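You operate a simulated robot arm through the tools that you are given. There is no shell and no other tool. Be economical: measure what you need, move in short steps, check, and stop when the job is done.

The job below is to be done with a simulated robot arm. You get a single attempt, and the scene is never put back.

TASK
Set the limit dial back to 1250, press reset and switch on again.
Fine: switch off before opening the control box and shut it after.

Only the result counts: the job must be done as asked and must still hold three seconds after the hand-in. Knocking over, shifting, dropping, spilling or breaking anything else fails it.

THE ROBOT
A 7-joint arm with a two-finger parallel gripper on a trunk, on a base that drives. Base frame: it is fixed to the floor where the robot stands at the start and does not move with it; the origin is under the middle of the robot, x ahead of it, y to its left, z up. Units: m, degrees, N and s.
With the tool pointing down near the work surface it reaches from about 0.1 to 0.84 m from the robot's upright axis, wherever it stands. Its first joint turns from -166.0 to 166.0 degrees. Places, roughly: black stop button [1, -0.4, 0.5]; blue air button [1, -0.2, 0.5]; control box door [1, -0.3, 0.6]; furnace switch [1, -0.2, 0.7]; green ignite button [1, -0.3, 0.5]; limit dial [1.1, -0.3, 0.7]; orange button [1.1, -0.2, 0.7]. Payload 3.43 kg.
Tool frame: the origin (TCP) lies between the finger pads and is the grasp point; the fingertips stand 0.03 m ahead of it; z points along the fingers, y is the line along which they close. Largest opening 0.094 m; finger width 0.028, thickness 0.01; the body of the gripper, 0.05 by 0.096 m, starts 0.055 m behind the TCP.
Orientation is that of the tool frame in the base frame, as a unit quaternion [x, y, z, w]. With the fingers straight down and closing along the base's y, the tool's x points along the base's -x, its y along +y and its z along -z.

THE INTERFACE
- The arm moves only by the tool move_arm. Its argument "targets" is a list of rows, each a list of 7 numbers: the closure in counts, from 0 (fully open) to 255 (shut), then the shift along the tool's x, y, z in units of 150 mm (1.0 is 150 mm), then the turn, a rotation vector about the tool's x, y, z in units of 90 degrees (1.0 is 90 degrees). In form: [[fingers, x, y, z, ax, ay, az], ...]. A call has 1 to 10 rows; each row is the pose to reach, as a shift and turn from the pose commanded when the call began, along the tool's axes at that moment. A call with a number of a shift or a turn outside -1 to 1 is refused whole. Rows are played at 5 a second. More than 0.05 m and 8.6 degrees between two rows, or a gripper value outside its range, and nothing of the call is played. Where a pose cannot be reached the arm comes as near as it can. A force on the tool above 90 N (or 10 N above the force at the start of the call, whichever is more), or a blocked arm, ends the call early, and 0.2 s more pass. Each finger travels about 0.045 m/s and halts on what it meets, pressing with about 39 N; the grip force reading is that of the motor and also rises with nothing between the fingers. The clock runs only during rows and for 0.2 s after the last one: add rows that repeat a pose to give the fingers time. The reply holds the time, the measured pose of the TCP, the force on the tool along the base axes, the opening and the grip force, in the units named above and with some noise, with the torque about the TCP (base axes, N m) and any sound that the robot's microphone picked up.
- Cameras (640 x 400 px; columns grow to the right, rows downward): "scene" is now at [0.4597, 0.1612, 1.2456]; the picture's right is [-0.83, -0.56, 0.00], its down [-0.47, 0.70, -0.54] and it looks along [0.30, -0.45, -0.84] (base axes); focal length 266 px, centre (320, 200). "wrist" rides on the gripper at [0.076, 0.014, -0.103] in the tool frame; the picture's right is [-0.18, 0.98, 0.00], its down [-0.75, -0.14, -0.64] and it looks along [-0.63, -0.12, 0.77] (tool axes); focal length 243 px, centre (320, 200). There is no depth. A picture from a camera that has moved, and an enlarged one, comes with that camera's place and axes in the base frame and with its lens. The place of the scene camera against the robot may be out by one fixed shift of up to 0.018 m in any direction.
- snapshot(camera): a new picture of that camera. No time passes.
- raise_lower(by): slides the trunk up (or, below 0, down) by that many m; the arm and the scene camera ride with it, the base frame stays. It gives what a move gives, with no picture.
- roll_base(legs): drives the robot by 1 to 6 legs, each [ahead, left, turn to the left] in m, m and degrees, along the robot's own axes; the way and the turn of a leg run together, so that a leg with both is an arc; at most 1.5 m and 180 degrees a leg. The arm and the cameras ride along, it lands a little off, and it stops where it bumps. It gives what a move gives.
- pan_tilt(pan, tilt): turns the head with the scene camera to pan (to the left, within 103 degrees either way) and tilt (down, from -29 to 69), counted from straight ahead of the robot. It gives what a move gives.
- inspect(camera, box): a new picture of the part [left, top, right, bottom] of that camera's present view, enlarged. No time passes.
- hand_in(): hands the job in; it is judged then, once.

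Go step by step. Nothing tells you exact positions but the pictures and the camera data: compare them with the known pose of the tool, close in by small moves and look again before you grip or let go. The budget is 120 turns and 82 pictures, counting those below and the enlarged ones. Unless the task says otherwise, let go and move clear before handing in, and close with one line.

The tools are called as a command line: name --pt "numbers of a row" for each row, then --argument value for the rest, lists and objects as JSON in quotes. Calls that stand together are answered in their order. move_arm: Moves the arm, as the interface text tells. Its arguments: {"type":"object","properties":{"targets":{"type":"array","items":{"type":"array","items":{"type":"number"}}}},"required":["targets"]} The other tools are called the same way: raise_lower (by) slides the trunk up or down; roll_base (legs) drives the base; pan_tilt (pan, tilt) turns the head that bears the scene camera; snapshot (camera) takes a picture; inspect (camera, box) takes an enlarged picture of a part of a camera's view; hand_in () hands the job in.

At the start:

```text
time: 0.0
eef_pos: [0.4968, -0.0807, 0.855]
tcp_rot: [0.0, 1.0, 0.0, 0.001]
force: [-0.7, -0.3, 0.9]
wrist_torque: [0.01, 0.03, -0.02]
width: 0.094
gripper_force: 0.1
trunk travel left (down, up): [-0.385, 0.105]
robot x, y, heading: [0.0023, -0.0007, 0.0]
head pan, tilt: [-56.1, 57.2]
```

scene: 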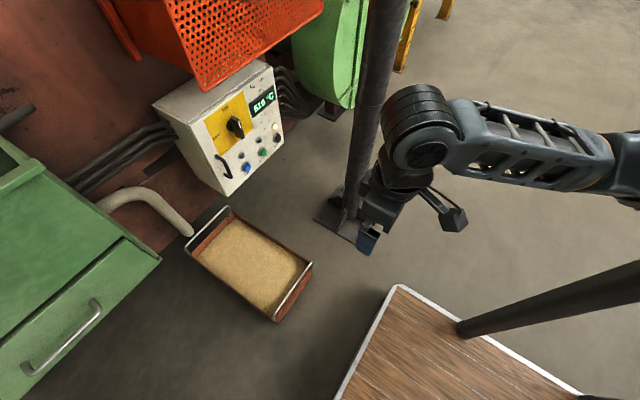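
wrist: 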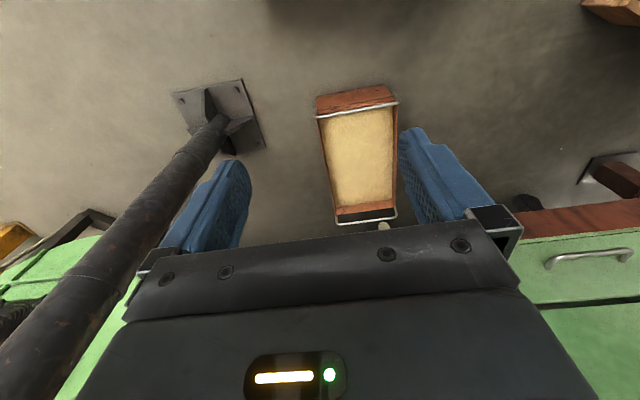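

I see the control box with a rotary switch, a door handle and buttons, and a post close to it. I'll look at the box enlarged first.

inspect --camera "scene" --box '[140, 50, 300, 200]'

pan_tilt --pan -25 --tilt 35

snapshot --camera "scene"

```text
2.67 times, centred on (220, 125) of scene
camera zoom: at [0.4597, 0.1612, 1.2456], right [-0.83, -0.56, 0.0], down [-0.47, 0.7, -0.54], along [0.3, -0.45, -0.84], focal length 708 px, centre (587, 400)
```

zoom: 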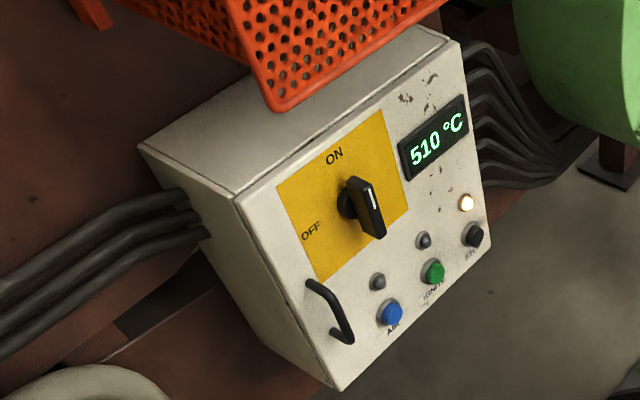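

```text
time: 1.0
eef_pos: [0.4959, -0.0818, 0.8548]
tcp_rot: [0.0, 1.0, 0.0, 0.0]
force: [-0.8, -0.4, -0.6]
wrist_torque: [-0.01, 0.03, 0.03]
width: 0.094
gripper_force: 0.2
trunk travel left (down, up): [-0.385, 0.105]
robot x, y, heading: [0.0033, -0.0034, 0.1]
head pan, tilt: [-25.0, 35.0]
```

```text
78 pictures are left
camera scene: at [0.5006, 0.1818, 1.2766], right [-0.42, -0.91, 0.0], down [-0.52, 0.24, -0.82], along [0.74, -0.35, -0.57], focal length 266 px, centre (320, 200)
```

scene: 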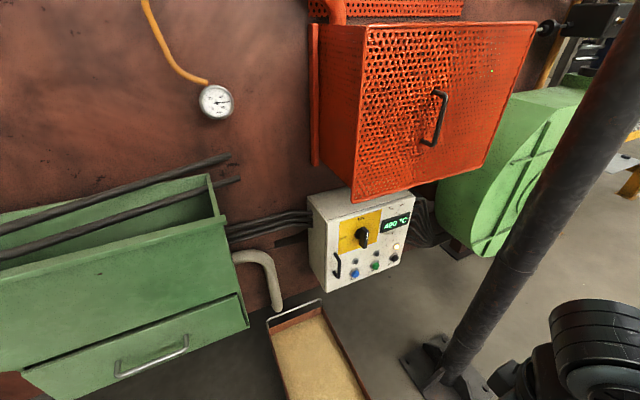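

The switch is near (1.0, -0.18, 0.73) and the box face looks to be in the plane x≈1.0, facing me. I'll look closer from the new view.

inspect --camera "scene" --box '[300, 180, 420, 300]'

pan_tilt --pan -15 --tilt 69

snapshot --camera "scene"

```text
3.33 times, centred on (360, 240) of scene
camera zoom: at [0.5006, 0.1818, 1.2766], right [-0.42, -0.91, 0.0], down [-0.52, 0.24, -0.82], along [0.74, -0.35, -0.57], focal length 886 px, centre (187, 67)
```

zoom: 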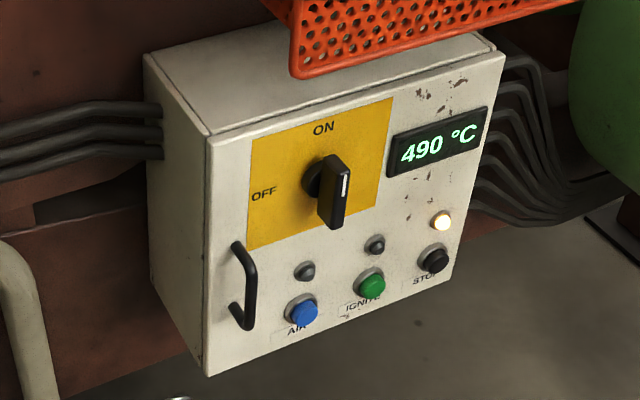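

```text
time: 1.9
eef_pos: [0.495, -0.0825, 0.8537]
tcp_rot: [0.0, 1.0, 0.0, 0.001]
force: [-0.4, -0.2, -0.3]
wrist_torque: [-0.01, 0.0, 0.01]
width: 0.0939
gripper_force: 0.2
trunk travel left (down, up): [-0.385, 0.105]
robot x, y, heading: [0.003, -0.0032, -0.1]
head pan, tilt: [-15.0, 68.8]
```

```text
76 pictures are left
camera scene: at [0.4748, 0.2046, 1.233], right [-0.26, -0.97, 0.0], down [-0.9, 0.24, -0.36], along [0.35, -0.09, -0.93], focal length 266 px, centre (320, 200)
```

scene: 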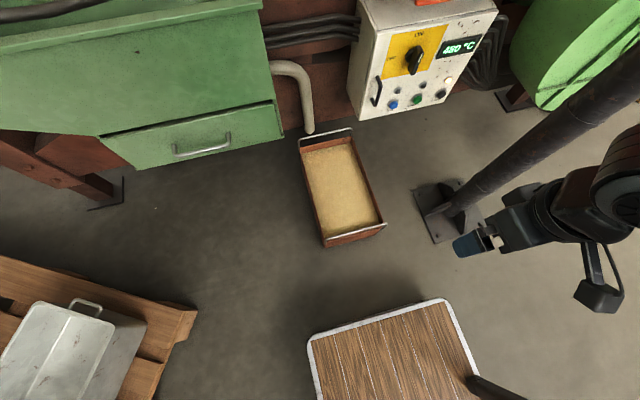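

The switch is a bar knob, now upright at ON, with OFF to the left. The door handle is on the left side, so the hinge is on the right. I'll pitch the tool forward toward the box.

move_arm --pt "0 -0.1 0 0 0 -0.092 0" --pt "0 -0.2 0 0 0 -0.184 0" --pt "0 -0.3 0 0 0 -0.276 0" --pt "0 -0.4 0 0 0 -0.368 0" --pt "0 -0.5 0 0 0 -0.46 0" --pt "0 -0.6 0 0 0 -0.552 0" --pt "0 -0.7 0 0 0 -0.644 0" --pt "0 -0.8 0 0 0 -0.736 0" --pt "0 -0.9 0 0 0 -0.828 0" --pt "0 -1.0 0 0 0 -0.92 0"

pan_tilt --pan -25 --tilt 40

snapshot --camera "scene"

snapshot --camera "wrist"

```text
time: 3.1
eef_pos: [0.5877, -0.013, 0.8566]
tcp_rot: [-0.106, 0.936, 0.047, 0.333]
force: [-0.1, -1.4, 0.3]
wrist_torque: [0.01, -0.01, 0.03]
width: 0.0938
gripper_force: 0.1
out of reach, approached as far as the arm can: row 1, 2, 3, 4
trunk travel left (down, up): [-0.385, 0.105]
robot x, y, heading: [-0.0012, 0.0018, -0.1]
head pan, tilt: [-15.0, 68.8]
stopped in row 5: the arm was blocked; the commanded pose is now the measured one
```

```text
time: 4.0
eef_pos: [0.5867, -0.0107, 0.8558]
tcp_rot: [-0.107, 0.936, 0.047, 0.331]
force: [-0.8, 0.9, -0.4]
wrist_torque: [0.01, 0.0, 0.0]
width: 0.0941
gripper_force: 0.0
trunk travel left (down, up): [-0.385, 0.105]
robot x, y, heading: [-0.0013, -0.0013, 0.1]
head pan, tilt: [-25.0, 40.0]
```

```text
75 pictures are left
camera scene: at [0.5021, 0.1824, 1.2674], right [-0.42, -0.91, 0.0], down [-0.59, 0.27, -0.76], along [0.69, -0.32, -0.65], focal length 266 px, centre (320, 200)
```

scene: 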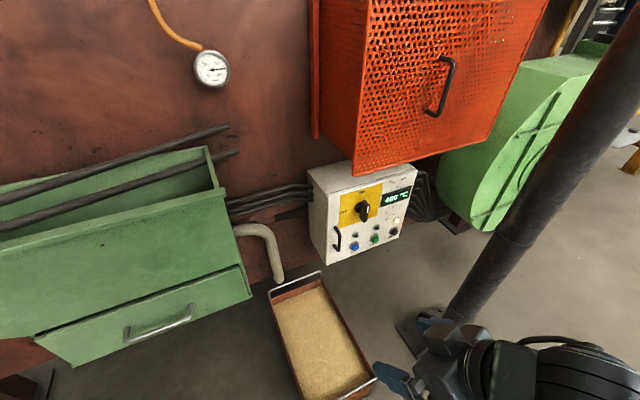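

```text
74 pictures are left
camera wrist: at [0.4622, -0.0271, 0.8902], right [-0.09, 0.99, 0.13], down [0.21, -0.11, 0.97], along [0.97, 0.11, -0.2], focal length 243 px, centre (320, 200)
```

wrist: 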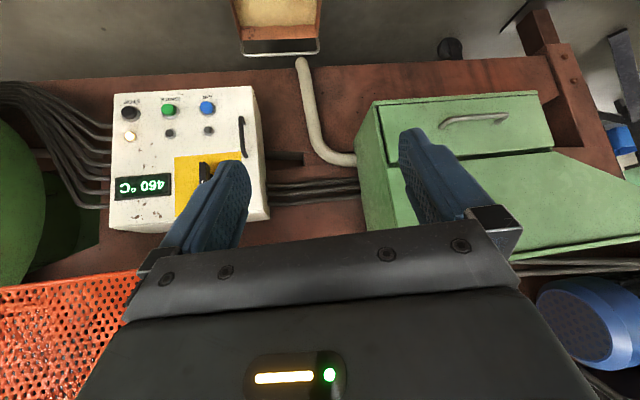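

The arm stopped partway, maybe a joint limit or something touching it. I'll look at the arm itself before going on.

pan_tilt --pan -100 --tilt 45

snapshot --camera "scene"

```text
time: 5.5
eef_pos: [0.5863, -0.0118, 0.8558]
tcp_rot: [-0.107, 0.936, 0.047, 0.331]
force: [0.1, -0.2, 0.1]
wrist_torque: [-0.03, -0.01, -0.01]
width: 0.0942
gripper_force: 0.0
trunk travel left (down, up): [-0.385, 0.105]
robot x, y, heading: [-0.0008, 0.0032, -0.1]
head pan, tilt: [-100.0, 45.0]
```

```text
73 pictures are left
camera scene: at [0.4111, 0.1387, 1.2604], right [-0.98, 0.17, 0.0], down [0.12, 0.7, -0.71], along [-0.12, -0.7, -0.71], focal length 266 px, centre (320, 200)
```

scene: 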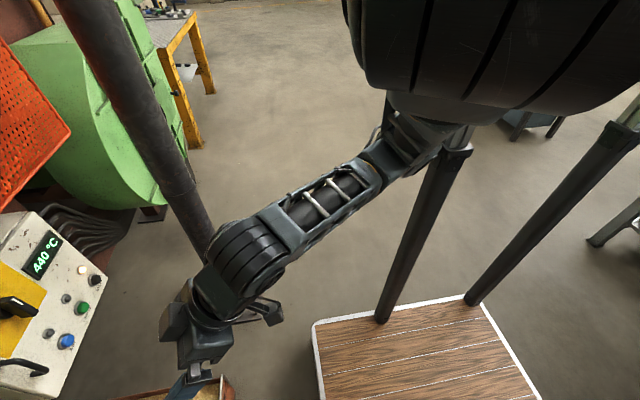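

The elbow is folded up high, right beside the head, which is likely what blocked it. I'll extend outward and down so the elbow drops away.

move_arm --pt "0 -0.015 -0.06 0.1 0 0 0" --pt "0 -0.03 -0.12 0.2 0 0 0" --pt "0 -0.045 -0.18 0.3 0 0 0" --pt "0 -0.06 -0.24 0.4 0 0 0" --pt "0 -0.075 -0.3 0.5 0 0 0" --pt "0 -0.09 -0.36 0.6 0 0 0" --pt "0 -0.105 -0.42 0.7 0 0 0" --pt "0 -0.12 -0.48 0.8 0 0 0" --pt "0 -0.135 -0.54 0.9 0 0 0" --pt "0 -0.15 -0.6 1.0 0 0 0"

snapshot --camera "scene"

```text
time: 7.7
eef_pos: [0.7116, -0.0779, 0.7549]
tcp_rot: [-0.103, 0.936, 0.042, 0.333]
force: [0.7, -0.4, -0.4]
wrist_torque: [-0.01, 0.02, -0.05]
width: 0.094
gripper_force: 0.1
trunk travel left (down, up): [-0.385, 0.105]
robot x, y, heading: [0.0036, -0.0014, 0.1]
head pan, tilt: [-100.0, 45.0]
```

```text
72 pictures are left
camera scene: at [0.4066, 0.139, 1.2619], right [-0.98, 0.17, 0.0], down [0.12, 0.7, -0.71], along [-0.12, -0.7, -0.71], focal length 266 px, centre (320, 200)
```

scene: 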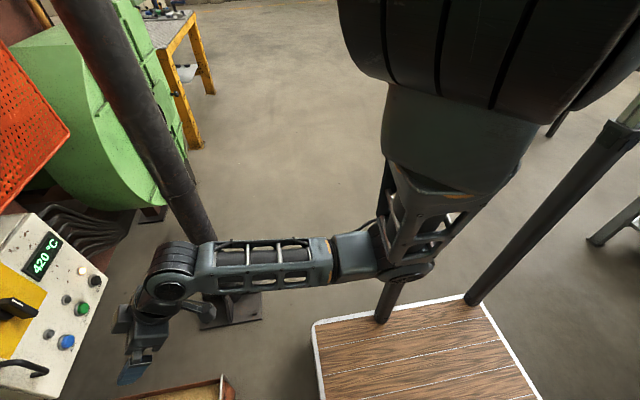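

The arm hangs from a high shoulder with the elbow low and forearm horizontal, so there is room now. I'll finish pitching to point straight at the box.

move_arm --pt "0 -0.036 -0.011 0.029 0.02 -0.08 0.008" --pt "0 -0.071 -0.022 0.058 0.041 -0.16 0.016" --pt "0 -0.107 -0.033 0.087 0.061 -0.241 0.024" --pt "0 -0.143 -0.044 0.117 0.082 -0.321 0.031" --pt "0 -0.179 -0.055 0.146 0.102 -0.401 0.039" --pt "0 -0.214 -0.066 0.175 0.122 -0.482 0.047" --pt "0 -0.25 -0.077 0.204 0.143 -0.562 0.055"

snapshot --camera "scene"

snapshot --camera "wrist"

```text
time: 9.3
eef_pos: [0.7605, -0.0779, 0.7542]
tcp_rot: [0.001, 0.707, -0.007, 0.707]
force: [-0.1, -0.4, -0.1]
wrist_torque: [0.0, -0.01, -0.02]
width: 0.0941
gripper_force: 0.0
trunk travel left (down, up): [-0.385, 0.105]
robot x, y, heading: [0.001, -0.0031, 0.1]
head pan, tilt: [-100.0, 45.0]
```

```text
71 pictures are left
camera scene: at [0.4066, 0.139, 1.2619], right [-0.98, 0.17, 0.0], down [0.12, 0.7, -0.71], along [-0.12, -0.7, -0.71], focal length 266 px, centre (320, 200)
```

scene: 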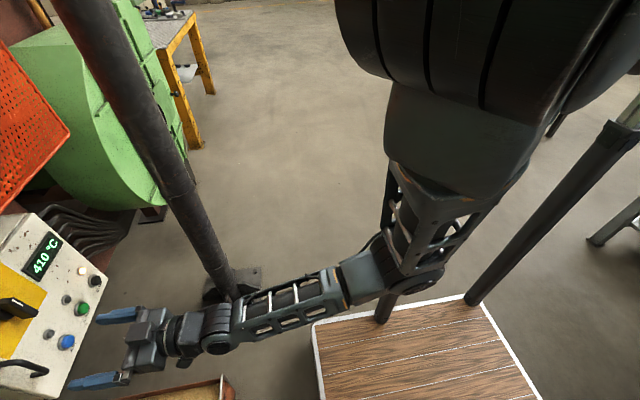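

```text
70 pictures are left
camera wrist: at [0.6581, -0.0632, 0.6804], right [0.01, 0.98, 0.18], down [-0.64, -0.13, 0.75], along [0.77, -0.12, 0.63], focal length 243 px, centre (320, 200)
```

wrist: 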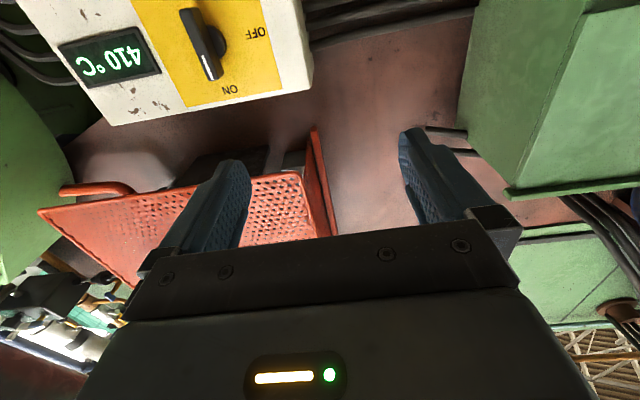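

The tool now points straight at the box, whose face I put near x≈1.03 with the knob around (0.985, -0.205, 0.70). I'll move in front of the knob and look.

move_arm --pt "0 0.06 -0.14 0.12 0 0 0" --pt "0 0.12 -0.28 0.24 0 0 0" --pt "0 0.18 -0.42 0.36 0 0 0" --pt "0 0.24 -0.56 0.48 0 0 0" --pt "0 0.3 -0.7 0.6 0 0 0" --pt "0 0.36 -0.847 0.72 0 0 0"

snapshot --camera "wrist"

pan_tilt --pan -45 --tilt 45

snapshot --camera "scene"

```text
time: 10.7
eef_pos: [0.8685, -0.2061, 0.6996]
tcp_rot: [0.0, 0.708, -0.006, 0.706]
force: [0.4, 0.0, 0.3]
wrist_torque: [0.03, 0.01, 0.02]
width: 0.0941
gripper_force: 0.0
trunk travel left (down, up): [-0.385, 0.105]
robot x, y, heading: [-0.0006, -0.0009, 0.1]
head pan, tilt: [-100.0, 45.0]
```

```text
69 pictures are left
camera wrist: at [0.7647, -0.1917, 0.6262], right [0.01, 0.98, 0.18], down [-0.64, -0.13, 0.76], along [0.77, -0.12, 0.63], focal length 243 px, centre (320, 200)
```

wrist: 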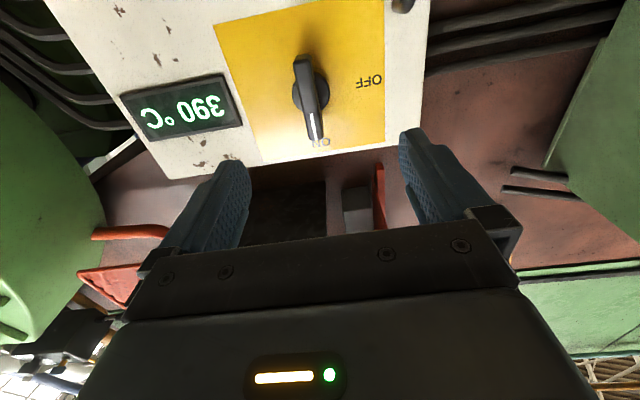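

```text
time: 12.0
eef_pos: [0.8675, -0.2064, 0.6989]
tcp_rot: [0.001, 0.708, -0.005, 0.706]
force: [-0.3, -0.1, -0.2]
wrist_torque: [-0.05, -0.01, -0.02]
width: 0.0941
gripper_force: 0.0
trunk travel left (down, up): [-0.385, 0.105]
robot x, y, heading: [-0.0021, 0.0004, 0.0]
head pan, tilt: [-45.0, 45.0]
```

```text
68 pictures are left
camera scene: at [0.4783, 0.1616, 1.2618], right [-0.71, -0.71, 0.0], down [-0.5, 0.5, -0.71], along [0.5, -0.5, -0.71], focal length 266 px, centre (320, 200)
```

scene: 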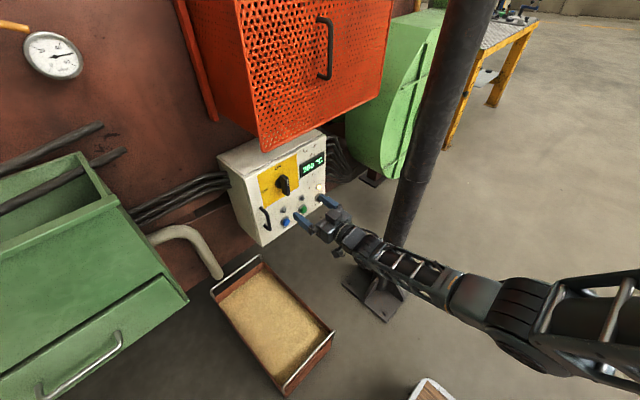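

By triangulation the bar is near (1.008, -0.218, 0.699). I'll advance with the fingers open, straddling the bar.

move_arm --pt "0 0 -0.08 0.15 0 0 0" --pt "0 0 -0.08 0.3 0 0 0" --pt "0 0 -0.08 0.45 0 0 0" --pt "0 0 -0.08 0.6 0 0 0" --pt "0 0 -0.08 0.78 0 0 0"

snapshot --camera "wrist"

inspect --camera "scene" --box '[210, 120, 370, 250]'

```text
time: 13.2
eef_pos: [0.9746, -0.2188, 0.7062]
tcp_rot: [0.001, 0.708, -0.006, 0.706]
force: [0.5, 0.6, 0.2]
wrist_torque: [-0.02, 0.0, -0.06]
width: 0.0939
gripper_force: 0.1
out of reach, approached as far as the arm can: row 5
trunk travel left (down, up): [-0.385, 0.105]
robot x, y, heading: [-0.0022, -0.0011, -0.0]
head pan, tilt: [-45.0, 45.0]
```

```text
67 pictures are left
camera wrist: at [0.871, -0.2039, 0.6331], right [0.01, 0.98, 0.18], down [-0.64, -0.13, 0.76], along [0.77, -0.12, 0.63], focal length 243 px, centre (320, 200)
```

wrist: 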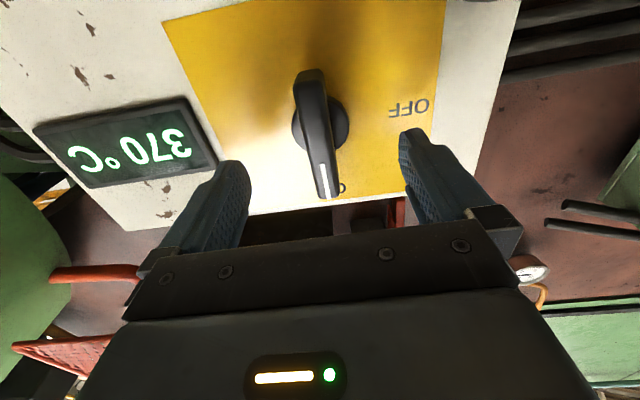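

```text
3.08 times, centred on (290, 185) of scene
camera zoom: at [0.4784, 0.1618, 1.2617], right [-0.71, -0.71, 0.0], down [-0.5, 0.5, -0.71], along [0.5, -0.5, -0.71], focal length 817 px, centre (412, 246)
```

zoom: 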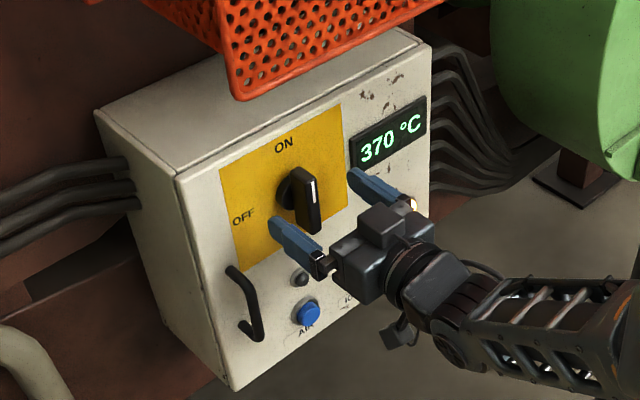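

The arm is at its reach limit just short of the knob, so I'll retract and drive the base forward in two small steps.

move_arm --pt "0 0 0 -0.25 0 0 0" --pt "0 0 0 -0.5 0 0 0" --pt "0 0 0 -0.75 0 0 0" --pt "0 0 0 -1.0 0 0 0"

roll_base --legs '[[0.1, 0, 0]]'

move_arm --pt "0 0 0 -0.2 0 0 0" --pt "0 0 0 -0.4 0 0 0" --pt "0 0 0 -0.6 0 0 0"

roll_base --legs '[[0.1, 0, 0]]'

snapshot --camera "wrist"

```text
time: 14.2
eef_pos: [0.8235, -0.2187, 0.7085]
tcp_rot: [0.001, 0.708, -0.005, 0.706]
force: [0.0, -0.1, 0.2]
wrist_torque: [-0.01, -0.01, -0.03]
width: 0.094
gripper_force: 0.0
trunk travel left (down, up): [-0.385, 0.105]
robot x, y, heading: [-0.0005, -0.0004, -0.0]
head pan, tilt: [-45.0, 45.0]
```

```text
time: 15.3
eef_pos: [0.9217, -0.2186, 0.7082]
tcp_rot: [-0.001, 0.708, -0.004, 0.706]
force: [-0.3, 0.2, 0.0]
wrist_torque: [-0.01, -0.02, 0.02]
width: 0.094
gripper_force: 0.0
trunk travel left (down, up): [-0.385, 0.105]
robot x, y, heading: [0.0988, 0.0008, 0.2]
head pan, tilt: [-45.0, 45.0]
```

```text
time: 16.1
eef_pos: [0.8319, -0.2182, 0.7071]
tcp_rot: [0.0, 0.708, -0.005, 0.706]
force: [0.3, 0.1, -0.2]
wrist_torque: [-0.05, -0.05, 0.01]
width: 0.094
gripper_force: 0.1
trunk travel left (down, up): [-0.385, 0.105]
robot x, y, heading: [0.0974, -0.0005, 0.1]
head pan, tilt: [-45.0, 45.0]
```

```text
time: 17.3
eef_pos: [0.9344, -0.2195, 0.7087]
tcp_rot: [0.0, 0.708, -0.006, 0.706]
force: [0.5, 0.4, 0.1]
wrist_torque: [0.01, -0.01, -0.01]
width: 0.0939
gripper_force: 0.1
trunk travel left (down, up): [-0.385, 0.105]
robot x, y, heading: [0.2046, -0.0017, 0.0]
head pan, tilt: [-45.0, 45.0]
```

```text
65 pictures are left
camera wrist: at [0.8301, -0.2043, 0.635], right [0.01, 0.98, 0.18], down [-0.64, -0.13, 0.76], along [0.77, -0.12, 0.63], focal length 243 px, centre (320, 200)
```

wrist: 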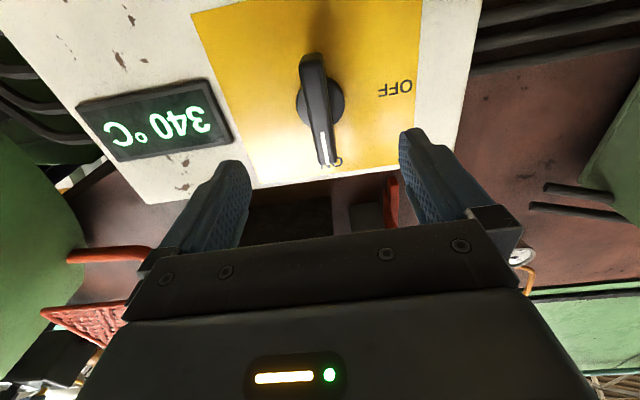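

Base is in place. Now advance to straddle the bar at x≈0.995 and lower 9 mm.

move_arm --pt "0 0.03 0 0.1 0 0 0" --pt "0 0.065 0 0.2 0 0 0" --pt "0 0.065 0 0.3 0 0 0" --pt "0 0.065 0 0.41 0 0 0" --pt "0 0.065 0 0.41 0 0 0"

snapshot --camera "wrist"

snapshot --camera "scene"

```text
time: 18.5
eef_pos: [0.9947, -0.2175, 0.6988]
tcp_rot: [0.0, 0.708, -0.005, 0.706]
force: [0.8, 0.6, -0.7]
wrist_torque: [0.0, -0.02, 0.02]
width: 0.0938
gripper_force: 0.0
trunk travel left (down, up): [-0.385, 0.105]
robot x, y, heading: [0.2016, 0.0004, -0.1]
head pan, tilt: [-45.0, 45.0]
```

```text
64 pictures are left
camera wrist: at [0.8919, -0.2037, 0.6256], right [0.01, 0.98, 0.18], down [-0.64, -0.13, 0.76], along [0.77, -0.12, 0.63], focal length 243 px, centre (320, 200)
```

wrist: 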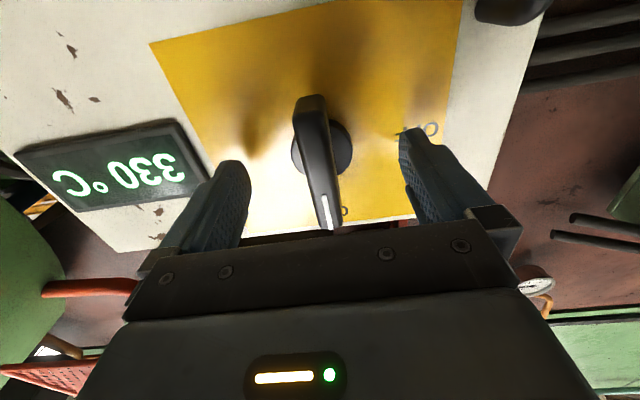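

```text
63 pictures are left
camera scene: at [0.6786, 0.1624, 1.2618], right [-0.71, -0.71, 0.0], down [-0.5, 0.5, -0.71], along [0.5, -0.5, -0.71], focal length 266 px, centre (320, 200)
```

scene: 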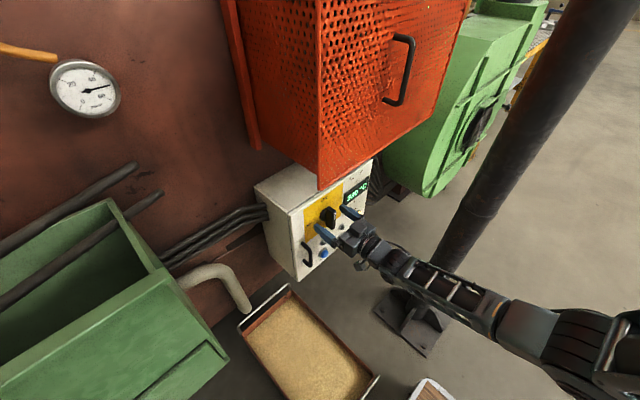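

The bar is centred between the fingers. I'll close on it.

move_arm --pt "255 0 0 0 0 0 0" --pt "255 0 0 0 0 0 0" --pt "255 0 0 0 0 0 0" --pt "255 0 0 0 0 0 0" --pt "255 0 0 0 0 0 0" --pt "255 0 0 0 0 0 0"

snapshot --camera "wrist"

```text
time: 19.9
eef_pos: [0.9954, -0.2167, 0.6992]
tcp_rot: [-0.001, 0.708, -0.006, 0.706]
force: [-3.3, 6.9, -1.0]
wrist_torque: [0.01, -0.28, -0.07]
width: 0.0201
gripper_force: 45.4
trunk travel left (down, up): [-0.385, 0.105]
robot x, y, heading: [0.1987, 0.0028, 0.1]
head pan, tilt: [-45.0, 45.0]
```

```text
62 pictures are left
camera wrist: at [0.8919, -0.2031, 0.6256], right [0.01, 0.98, 0.18], down [-0.64, -0.13, 0.76], along [0.77, -0.12, 0.63], focal length 243 px, centre (320, 200)
```

wrist: 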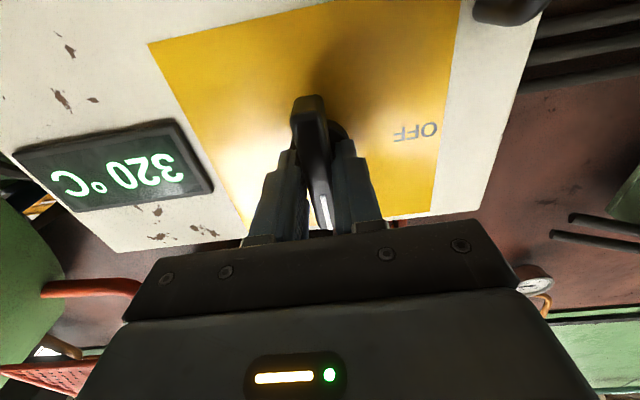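

Gripped (20 mm bar). Now I'll turn it counterclockwise towards OFF, first part.

move_arm --pt "255 0 0 0 0 0 -0.08" --pt "255 0 0 0 0 0 -0.16" --pt "255 0 0 0 0 0 -0.24" --pt "255 0 0 0 0 0 -0.32"

snapshot --camera "wrist"

```text
time: 20.9
eef_pos: [0.9951, -0.2152, 0.6997]
tcp_rot: [-0.177, 0.685, -0.18, 0.683]
force: [-11.6, 20.7, -0.9]
wrist_torque: [0.05, -0.72, 0.47]
width: 0.02
gripper_force: 45.4
trunk travel left (down, up): [-0.385, 0.105]
robot x, y, heading: [0.1957, 0.0046, 0.2]
head pan, tilt: [-45.0, 45.0]
```

```text
61 pictures are left
camera wrist: at [0.8917, -0.2414, 0.6283], right [0.0, 0.95, -0.32], down [-0.64, 0.25, 0.73], along [0.77, 0.2, 0.61], focal length 243 px, centre (320, 200)
```

wrist: 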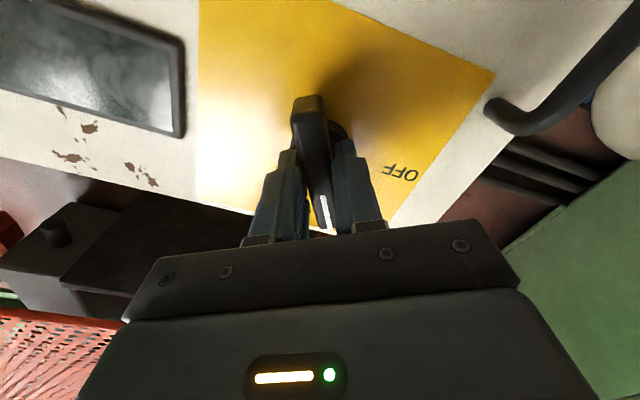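

The display has gone dark, and the knob is turning. There's a sideways force of 20 N, so I'll shift 4 mm to +y while continuing the turn.

move_arm --pt "255 -0.013 0.023 0 0 0 -0.09" --pt "255 -0.013 0.023 0 0 0 -0.18" --pt "255 -0.013 0.023 0 0 0 -0.27" --pt "255 -0.013 0.023 0 0 0 -0.36" --pt "255 -0.013 0.023 0 0 0 -0.45" --pt "255 -0.013 0.023 0 0 0 -0.54" --pt "255 -0.013 0.023 0 0 0 -0.63" --pt "255 -0.013 0.023 0 0 0 -0.68"

snapshot --camera "wrist"

snapshot --camera "scene"

```text
time: 22.7
eef_pos: [0.9933, -0.2178, 0.6988]
tcp_rot: [0.501, -0.502, 0.503, -0.494]
force: [-61.9, 7.4, -6.1]
wrist_torque: [0.61, -0.72, 0.14]
width: 0.0162
gripper_force: 44.8
trunk travel left (down, up): [-0.385, 0.105]
robot x, y, heading: [0.199, -0.0005, 0.2]
head pan, tilt: [-45.0, 45.0]
```

```text
60 pictures are left
camera wrist: at [0.8891, -0.2925, 0.6877], right [0.0, 0.18, -0.98], down [-0.63, 0.76, 0.14], along [0.77, 0.62, 0.11], focal length 243 px, centre (320, 200)
```

wrist: 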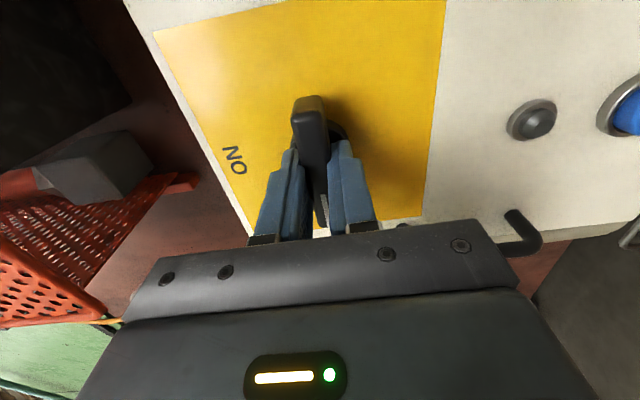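

```text
59 pictures are left
camera scene: at [0.6775, 0.1624, 1.2621], right [-0.71, -0.71, 0.0], down [-0.5, 0.5, -0.71], along [0.5, -0.5, -0.71], focal length 266 px, centre (320, 200)
```

scene: 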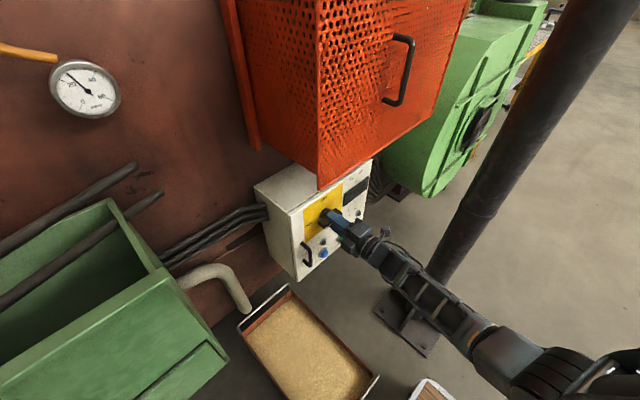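

The knob is at OFF and the display is dark. I'll release and back straight off.

move_arm --pt "0 0 0 -0.02 0 0 0" --pt "0 0 0 -0.02 0 0 0" --pt "0 0 0 -0.02 0 0 0" --pt "0 0 0 -0.02 0 0 0" --pt "0 0 0 -0.2 0 0 0" --pt "0 0 0 -0.45 0 0 0" --pt "0 0 0 -0.7 0 0 0"

snapshot --camera "wrist"

inspect --camera "scene" --box '[240, 150, 400, 290]'

```text
time: 24.3
eef_pos: [0.8881, -0.2122, 0.6981]
tcp_rot: [0.501, -0.501, 0.502, -0.496]
force: [0.7, 0.3, -0.4]
wrist_torque: [0.0, -0.02, -0.02]
width: 0.094
gripper_force: 0.2
trunk travel left (down, up): [-0.385, 0.105]
robot x, y, heading: [0.2032, 0.0006, -0.1]
head pan, tilt: [-45.0, 45.0]
```

```text
58 pictures are left
camera wrist: at [0.7844, -0.288, 0.6875], right [0.0, 0.18, -0.98], down [-0.64, 0.76, 0.14], along [0.77, 0.63, 0.11], focal length 243 px, centre (320, 200)
```

wrist: 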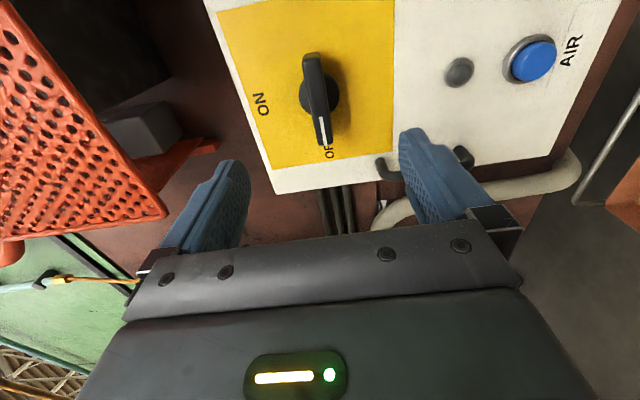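

```text
2.86 times, centred on (320, 220) of scene
camera zoom: at [0.6789, 0.1625, 1.2617], right [-0.71, -0.71, 0.0], down [-0.5, 0.5, -0.71], along [0.5, -0.5, -0.71], focal length 759 px, centre (320, 143)
```

zoom: 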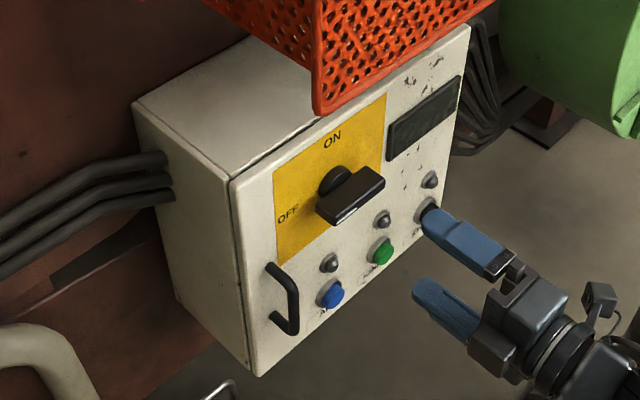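

The switch is clearly OFF. The handle is at about y -0.12, z 0.53–0.63, so I'll rotate the tool back upright and line up in front of it.

move_arm --pt "0 -0.06 0.079 0 0 0 0.095" --pt "0 -0.12 0.157 0 0 0 0.19" --pt "0 -0.18 0.236 0 0 0 0.285" --pt "0 -0.24 0.315 0 0 0 0.38" --pt "0 -0.3 0.393 0 0 0 0.475" --pt "0 -0.36 0.472 0 0 0 0.57" --pt "0 -0.42 0.55 0 0 0 0.665" --pt "0 -0.48 0.63 0 0 0 0.76" --pt "0 -0.54 0.708 0 0 0 0.855" --pt "0 -0.6 0.787 0 0 0 0.95"

move_arm --pt "0 0 0 0 0 0 0.05" --pt "0 0 0 0 0 0 0.05"

snapshot --camera "wrist"

inspect --camera "scene" --box '[240, 150, 400, 290]'

```text
time: 26.5
eef_pos: [0.8907, -0.1258, 0.5801]
tcp_rot: [-0.028, 0.707, -0.033, 0.706]
force: [-0.3, -0.7, -0.9]
wrist_torque: [0.03, 0.02, -0.01]
width: 0.0942
gripper_force: 0.1
trunk travel left (down, up): [-0.385, 0.105]
robot x, y, heading: [0.2007, -0.0015, 0.5]
head pan, tilt: [-45.0, 45.0]
```

```text
time: 27.1
eef_pos: [0.8898, -0.1253, 0.5797]
tcp_rot: [0.001, 0.708, -0.006, 0.706]
force: [0.9, 0.1, -0.4]
wrist_torque: [0.01, 0.01, -0.03]
width: 0.0943
gripper_force: 0.1
trunk travel left (down, up): [-0.385, 0.105]
robot x, y, heading: [0.2008, 0.002, 0.1]
head pan, tilt: [-45.0, 45.0]
```

```text
56 pictures are left
camera wrist: at [0.7869, -0.1115, 0.5067], right [0.01, 0.98, 0.18], down [-0.64, -0.13, 0.76], along [0.77, -0.12, 0.63], focal length 243 px, centre (320, 200)
```

wrist: 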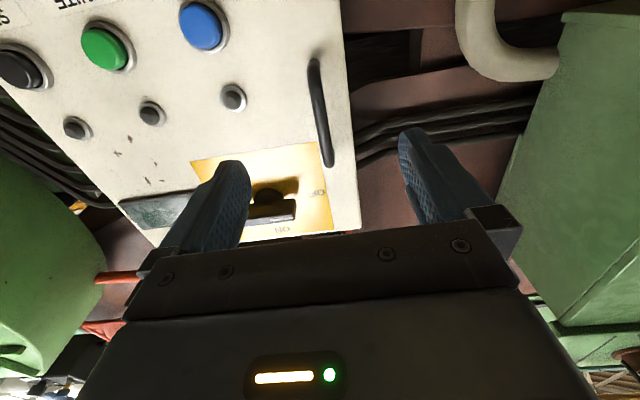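

```text
2.86 times, centred on (320, 220) of scene
camera zoom: at [0.6787, 0.1624, 1.2618], right [-0.71, -0.71, 0.0], down [-0.5, 0.5, -0.71], along [0.5, -0.5, -0.71], focal length 759 px, centre (320, 143)
```

zoom: 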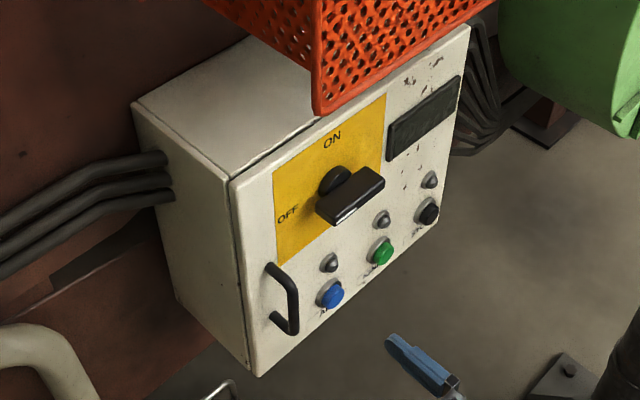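

The handle bar is centred in front of the tool at about y -0.127, z 0.58. I'll advance to straddle it.

move_arm --pt "0 0 -0.01 0.17 0 0 0" --pt "0 0 -0.01 0.34 0 0 0" --pt "0 0 -0.01 0.51 0 0 0" --pt "0 0 -0.01 0.67 0 0 0" --pt "0 0 -0.01 0.67 0 0 0"

snapshot --camera "wrist"

inspect --camera "scene" --box '[240, 150, 400, 290]'

```text
time: 28.3
eef_pos: [0.9923, -0.1277, 0.5796]
tcp_rot: [-0.001, 0.708, -0.005, 0.706]
force: [0.4, 1.0, -0.3]
wrist_torque: [-0.03, 0.01, 0.0]
width: 0.0939
gripper_force: 0.1
trunk travel left (down, up): [-0.385, 0.105]
robot x, y, heading: [0.2003, -0.0015, 0.2]
head pan, tilt: [-45.0, 45.0]
```

```text
54 pictures are left
camera wrist: at [0.889, -0.1133, 0.5068], right [0.01, 0.98, 0.18], down [-0.64, -0.13, 0.76], along [0.77, -0.12, 0.63], focal length 243 px, centre (320, 200)
```

wrist: 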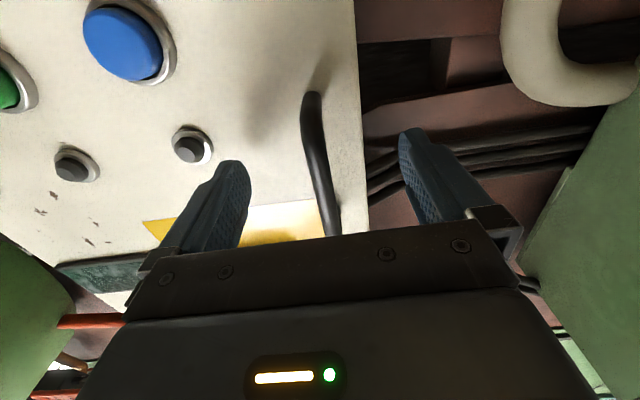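

```text
2.86 times, centred on (320, 220) of scene
camera zoom: at [0.6786, 0.1623, 1.2618], right [-0.71, -0.71, 0.0], down [-0.5, 0.5, -0.71], along [0.5, -0.5, -0.71], focal length 759 px, centre (320, 143)
```

zoom: 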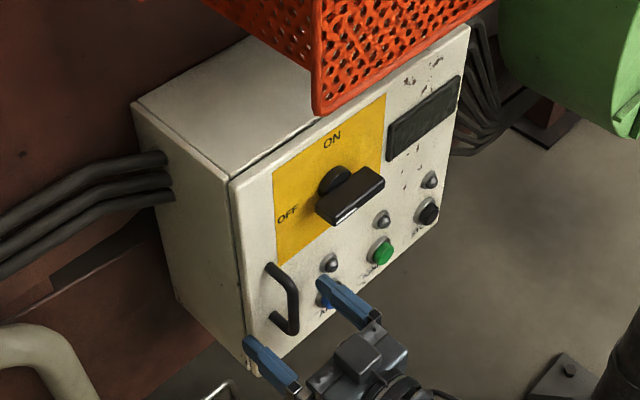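

The handle seems a little deeper and higher than I placed it (centre z≈0.594). I'll nudge in 1 cm, up 1.2 cm, then close.

move_arm --pt "0 -0.08 0 0.07 0 0 0" --pt "255 -0.08 0 0.07 0 0 0" --pt "255 -0.08 0 0.07 0 0 0" --pt "255 -0.08 0 0.07 0 0 0" --pt "255 -0.08 0 0.07 0 0 0" --pt "255 -0.08 0 0.07 0 0 0" --pt "255 -0.08 0 0.07 0 0 0"

snapshot --camera "wrist"

```text
time: 29.9
eef_pos: [1.0022, -0.1283, 0.5899]
tcp_rot: [0.0, 0.708, -0.004, 0.706]
force: [-0.9, 0.9, 0.2]
wrist_torque: [0.57, 0.05, 0.02]
width: 0.0162
gripper_force: 42.4
trunk travel left (down, up): [-0.385, 0.105]
robot x, y, heading: [0.201, 0.0008, 0.1]
head pan, tilt: [-45.0, 45.0]
```

```text
52 pictures are left
camera wrist: at [0.8989, -0.1129, 0.5182], right [0.01, 0.98, 0.18], down [-0.64, -0.13, 0.76], along [0.77, -0.12, 0.63], focal length 243 px, centre (320, 200)
```

wrist: 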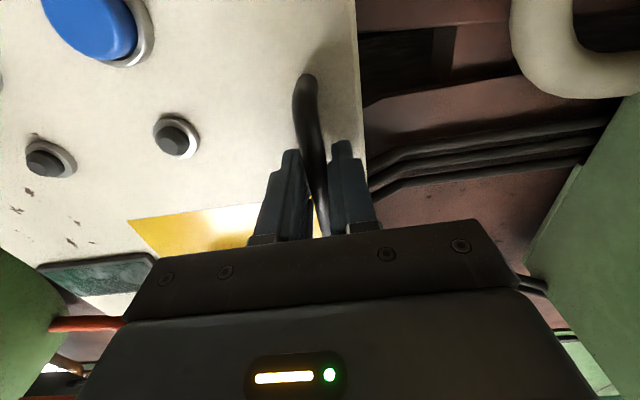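

Gripped the handle. I'll pull the door along its arc, about 20° first.

move_arm --pt "255 0 -0.01 -0.08 0 0 0" --pt "255 0 -0.027 -0.173 0 0 0" --pt "255 0 -0.048 -0.255 0 0 0" --pt "255 0 -0.073 -0.34 0 0 0" --pt "255 0 -0.1 -0.42 0 0 0" --pt "255 0 -0.131 -0.504 0 0 0" --pt "255 0 -0.168 -0.58 0 0 0" --pt "255 0 -0.207 -0.66 0 0 0"

snapshot --camera "scene"

```text
time: 31.7
eef_pos: [0.9028, -0.1556, 0.5925]
tcp_rot: [-0.001, 0.709, -0.004, 0.705]
force: [-2.8, 5.9, -7.0]
wrist_torque: [0.54, 0.17, 0.01]
width: 0.0116
gripper_force: 45.2
trunk travel left (down, up): [-0.385, 0.105]
robot x, y, heading: [0.2008, 0.0006, 0.0]
head pan, tilt: [-45.0, 45.0]
```

```text
51 pictures are left
camera scene: at [0.6787, 0.1627, 1.2617], right [-0.71, -0.71, 0.0], down [-0.5, 0.5, -0.71], along [0.5, -0.5, -0.71], focal length 266 px, centre (320, 200)
```

scene: 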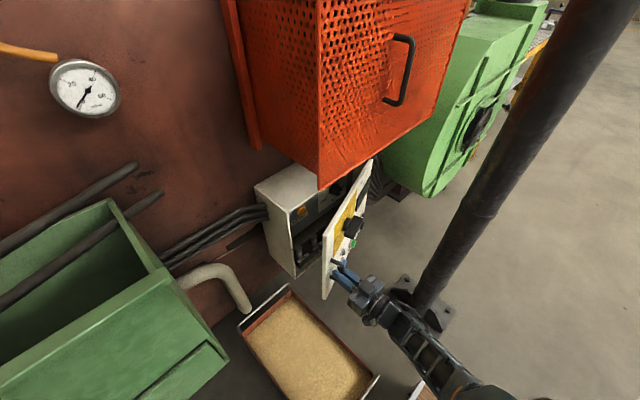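

The door is swinging open nicely. I'll continue to about 45°.

move_arm --pt "255 0 -0.04 -0.077 0 0 0" --pt "255 0 -0.083 -0.153 0 0 0" --pt "255 0 -0.13 -0.226 0 0 0" --pt "255 0 -0.18 -0.297 0 0 0" --pt "255 0 -0.235 -0.365 0 0 0" --pt "255 0 -0.293 -0.431 0 0 0" --pt "255 0 -0.355 -0.493 0 0 0" --pt "255 0 -0.417 -0.553 0 0 0" --pt "255 0 -0.48 -0.61 0 0 0" --pt "255 0 -0.547 -0.667 0 0 0"

snapshot --camera "scene"

```text
time: 33.9
eef_pos: [0.7981, -0.2398, 0.5909]
tcp_rot: [0.001, 0.709, -0.006, 0.705]
force: [-46.6, 37.0, 4.8]
wrist_torque: [-0.49, -0.01, 0.26]
width: 0.012
gripper_force: 44.7
trunk travel left (down, up): [-0.385, 0.105]
robot x, y, heading: [0.2024, -0.0002, 0.2]
head pan, tilt: [-45.0, 45.0]
```

```text
50 pictures are left
camera scene: at [0.6777, 0.1631, 1.2621], right [-0.71, -0.71, 0.0], down [-0.5, 0.5, -0.71], along [0.5, -0.5, -0.71], focal length 266 px, centre (320, 200)
```

scene: 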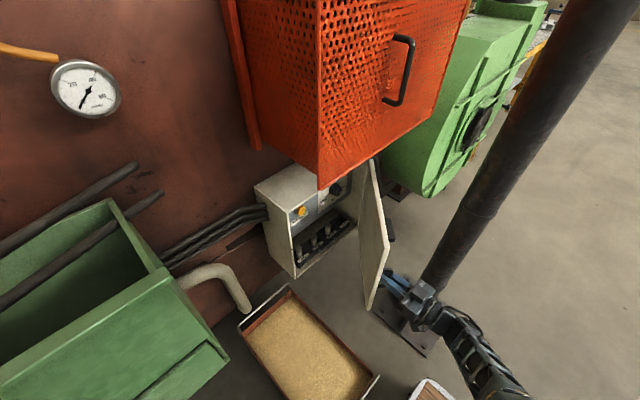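

The door is at about 45–50°. I'll release slightly, back off, then push it further from the inside.

move_arm --pt "165 0 0 0 0 0 0" --pt "165 0 0 0 0 0 0" --pt "165 0 0 -0.15 0 0 0" --pt "165 0 0 -0.3 0 0 0" --pt "165 0 0 -0.45 0 0 0"

snapshot --camera "scene"

snapshot --camera "wrist"

```text
time: 35.1
eef_pos: [0.7333, -0.2388, 0.5936]
tcp_rot: [-0.001, 0.708, -0.006, 0.706]
force: [0.3, 0.7, -0.9]
wrist_torque: [0.02, -0.01, 0.0]
width: 0.0331
gripper_force: 0.1
trunk travel left (down, up): [-0.385, 0.105]
robot x, y, heading: [0.2013, -0.0064, 0.1]
head pan, tilt: [-45.0, 45.0]
```

```text
49 pictures are left
camera scene: at [0.6788, 0.1624, 1.2617], right [-0.71, -0.71, 0.0], down [-0.5, 0.5, -0.71], along [0.5, -0.5, -0.71], focal length 266 px, centre (320, 200)
```

scene: 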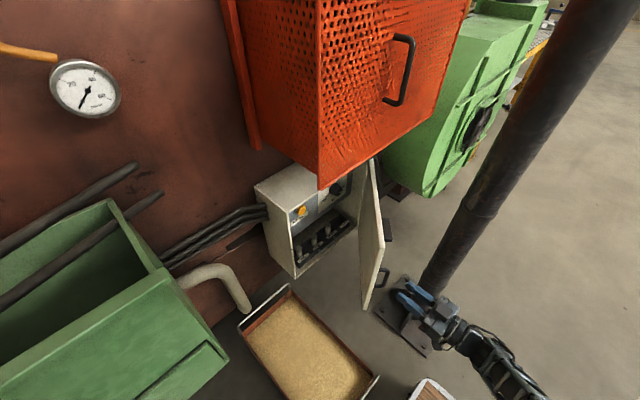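

```text
48 pictures are left
camera wrist: at [0.6306, -0.2242, 0.5202], right [0.01, 0.98, 0.18], down [-0.64, -0.13, 0.76], along [0.77, -0.12, 0.63], focal length 243 px, centre (320, 200)
```

wrist: 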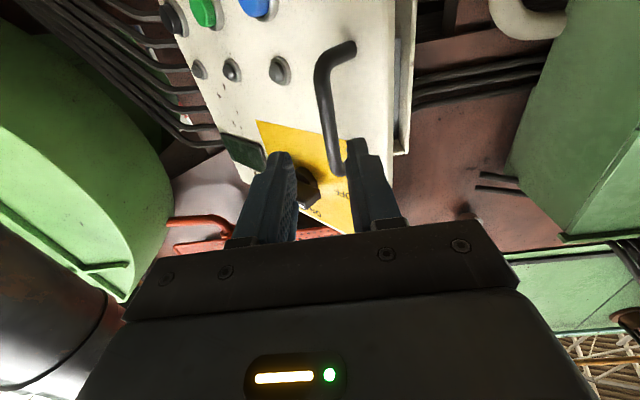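

Free of the handle. I'll go left around the door edge, close the fingers and yaw the tool right by 50° so the tips can push the door from inside.

move_arm --pt "255 0 0.25 0 0 0 0" --pt "255 0 0.5 0 0 0 0" --pt "255 0 0.75 0 0 0 0" --pt "255 0 1.0 0 0 0 0" --pt "255 0 1.0 0 0.0926 0 0" --pt "255 0 1.0 0 0.185 0 0" --pt "255 0 1.0 0 0.278 0 0" --pt "255 0 1.0 0 0.37 0 0" --pt "255 0 1.0 0 0.463 0 0" --pt "255 0 1.0 0 0.556 0 0"

snapshot --camera "scene"

snapshot --camera "wrist"

```text
time: 37.3
eef_pos: [0.7346, -0.0909, 0.5923]
tcp_rot: [0.3, 0.639, -0.304, 0.639]
force: [-1.1, -0.4, 0.2]
wrist_torque: [0.02, -0.01, 0.01]
width: 0.0
gripper_force: 32.8
trunk travel left (down, up): [-0.385, 0.105]
robot x, y, heading: [0.2029, 0.0006, 0.2]
head pan, tilt: [-45.0, 45.0]
```

```text
47 pictures are left
camera scene: at [0.6785, 0.1623, 1.2619], right [-0.71, -0.71, 0.0], down [-0.5, 0.5, -0.71], along [0.5, -0.5, -0.71], focal length 266 px, centre (320, 200)
```

scene: 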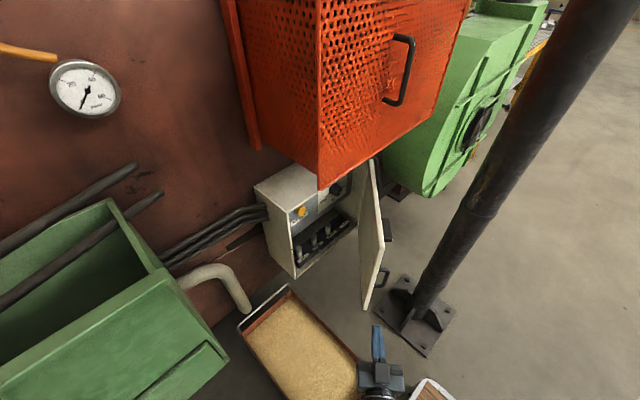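

```text
46 pictures are left
camera wrist: at [0.6799, -0.0016, 0.518], right [0.76, 0.62, 0.18], down [-0.51, 0.41, 0.75], along [0.4, -0.66, 0.63], focal length 243 px, centre (320, 200)
```

wrist: 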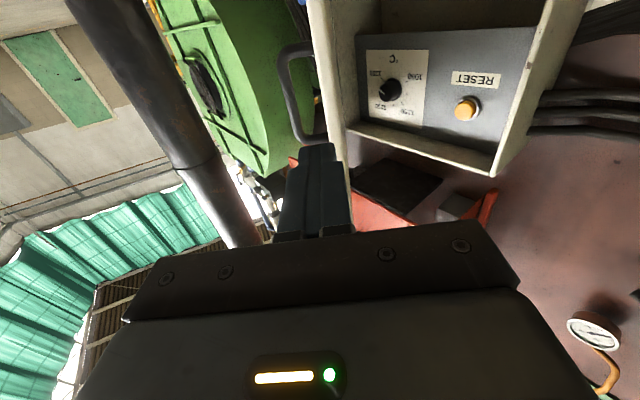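

I can see the dial and RESET button inside. Enlarge for the markings.

inspect --camera "wrist" --box '[340, 30, 520, 150]'

inspect --camera "scene" --box '[250, 155, 410, 275]'

```text
3.33 times, centred on (430, 90) of wrist
camera zoom: at [0.6799, -0.0016, 0.518], right [0.76, 0.62, 0.18], down [-0.51, 0.41, 0.75], along [0.4, -0.66, 0.63], focal length 809 px, centre (-47, 567)
```

zoom: 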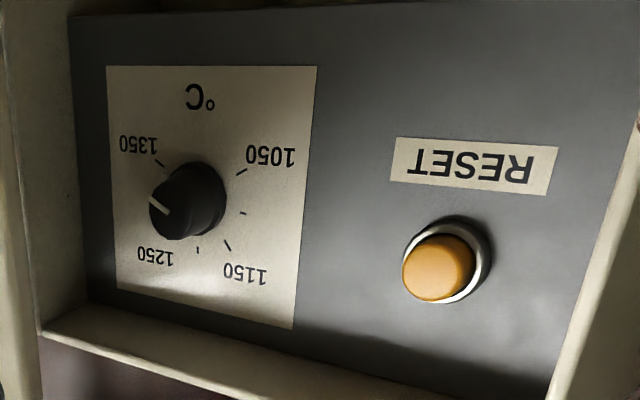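

```text
3.33 times, centred on (330, 215) of scene
camera zoom: at [0.6785, 0.1623, 1.2619], right [-0.71, -0.71, 0.0], down [-0.5, 0.5, -0.71], along [0.5, -0.5, -0.71], focal length 886 px, centre (287, 150)
```

zoom: 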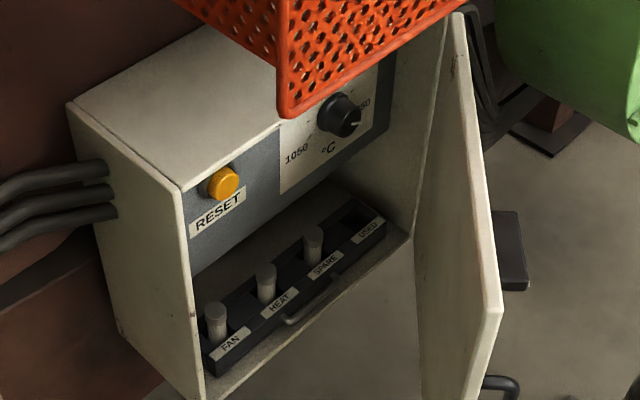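

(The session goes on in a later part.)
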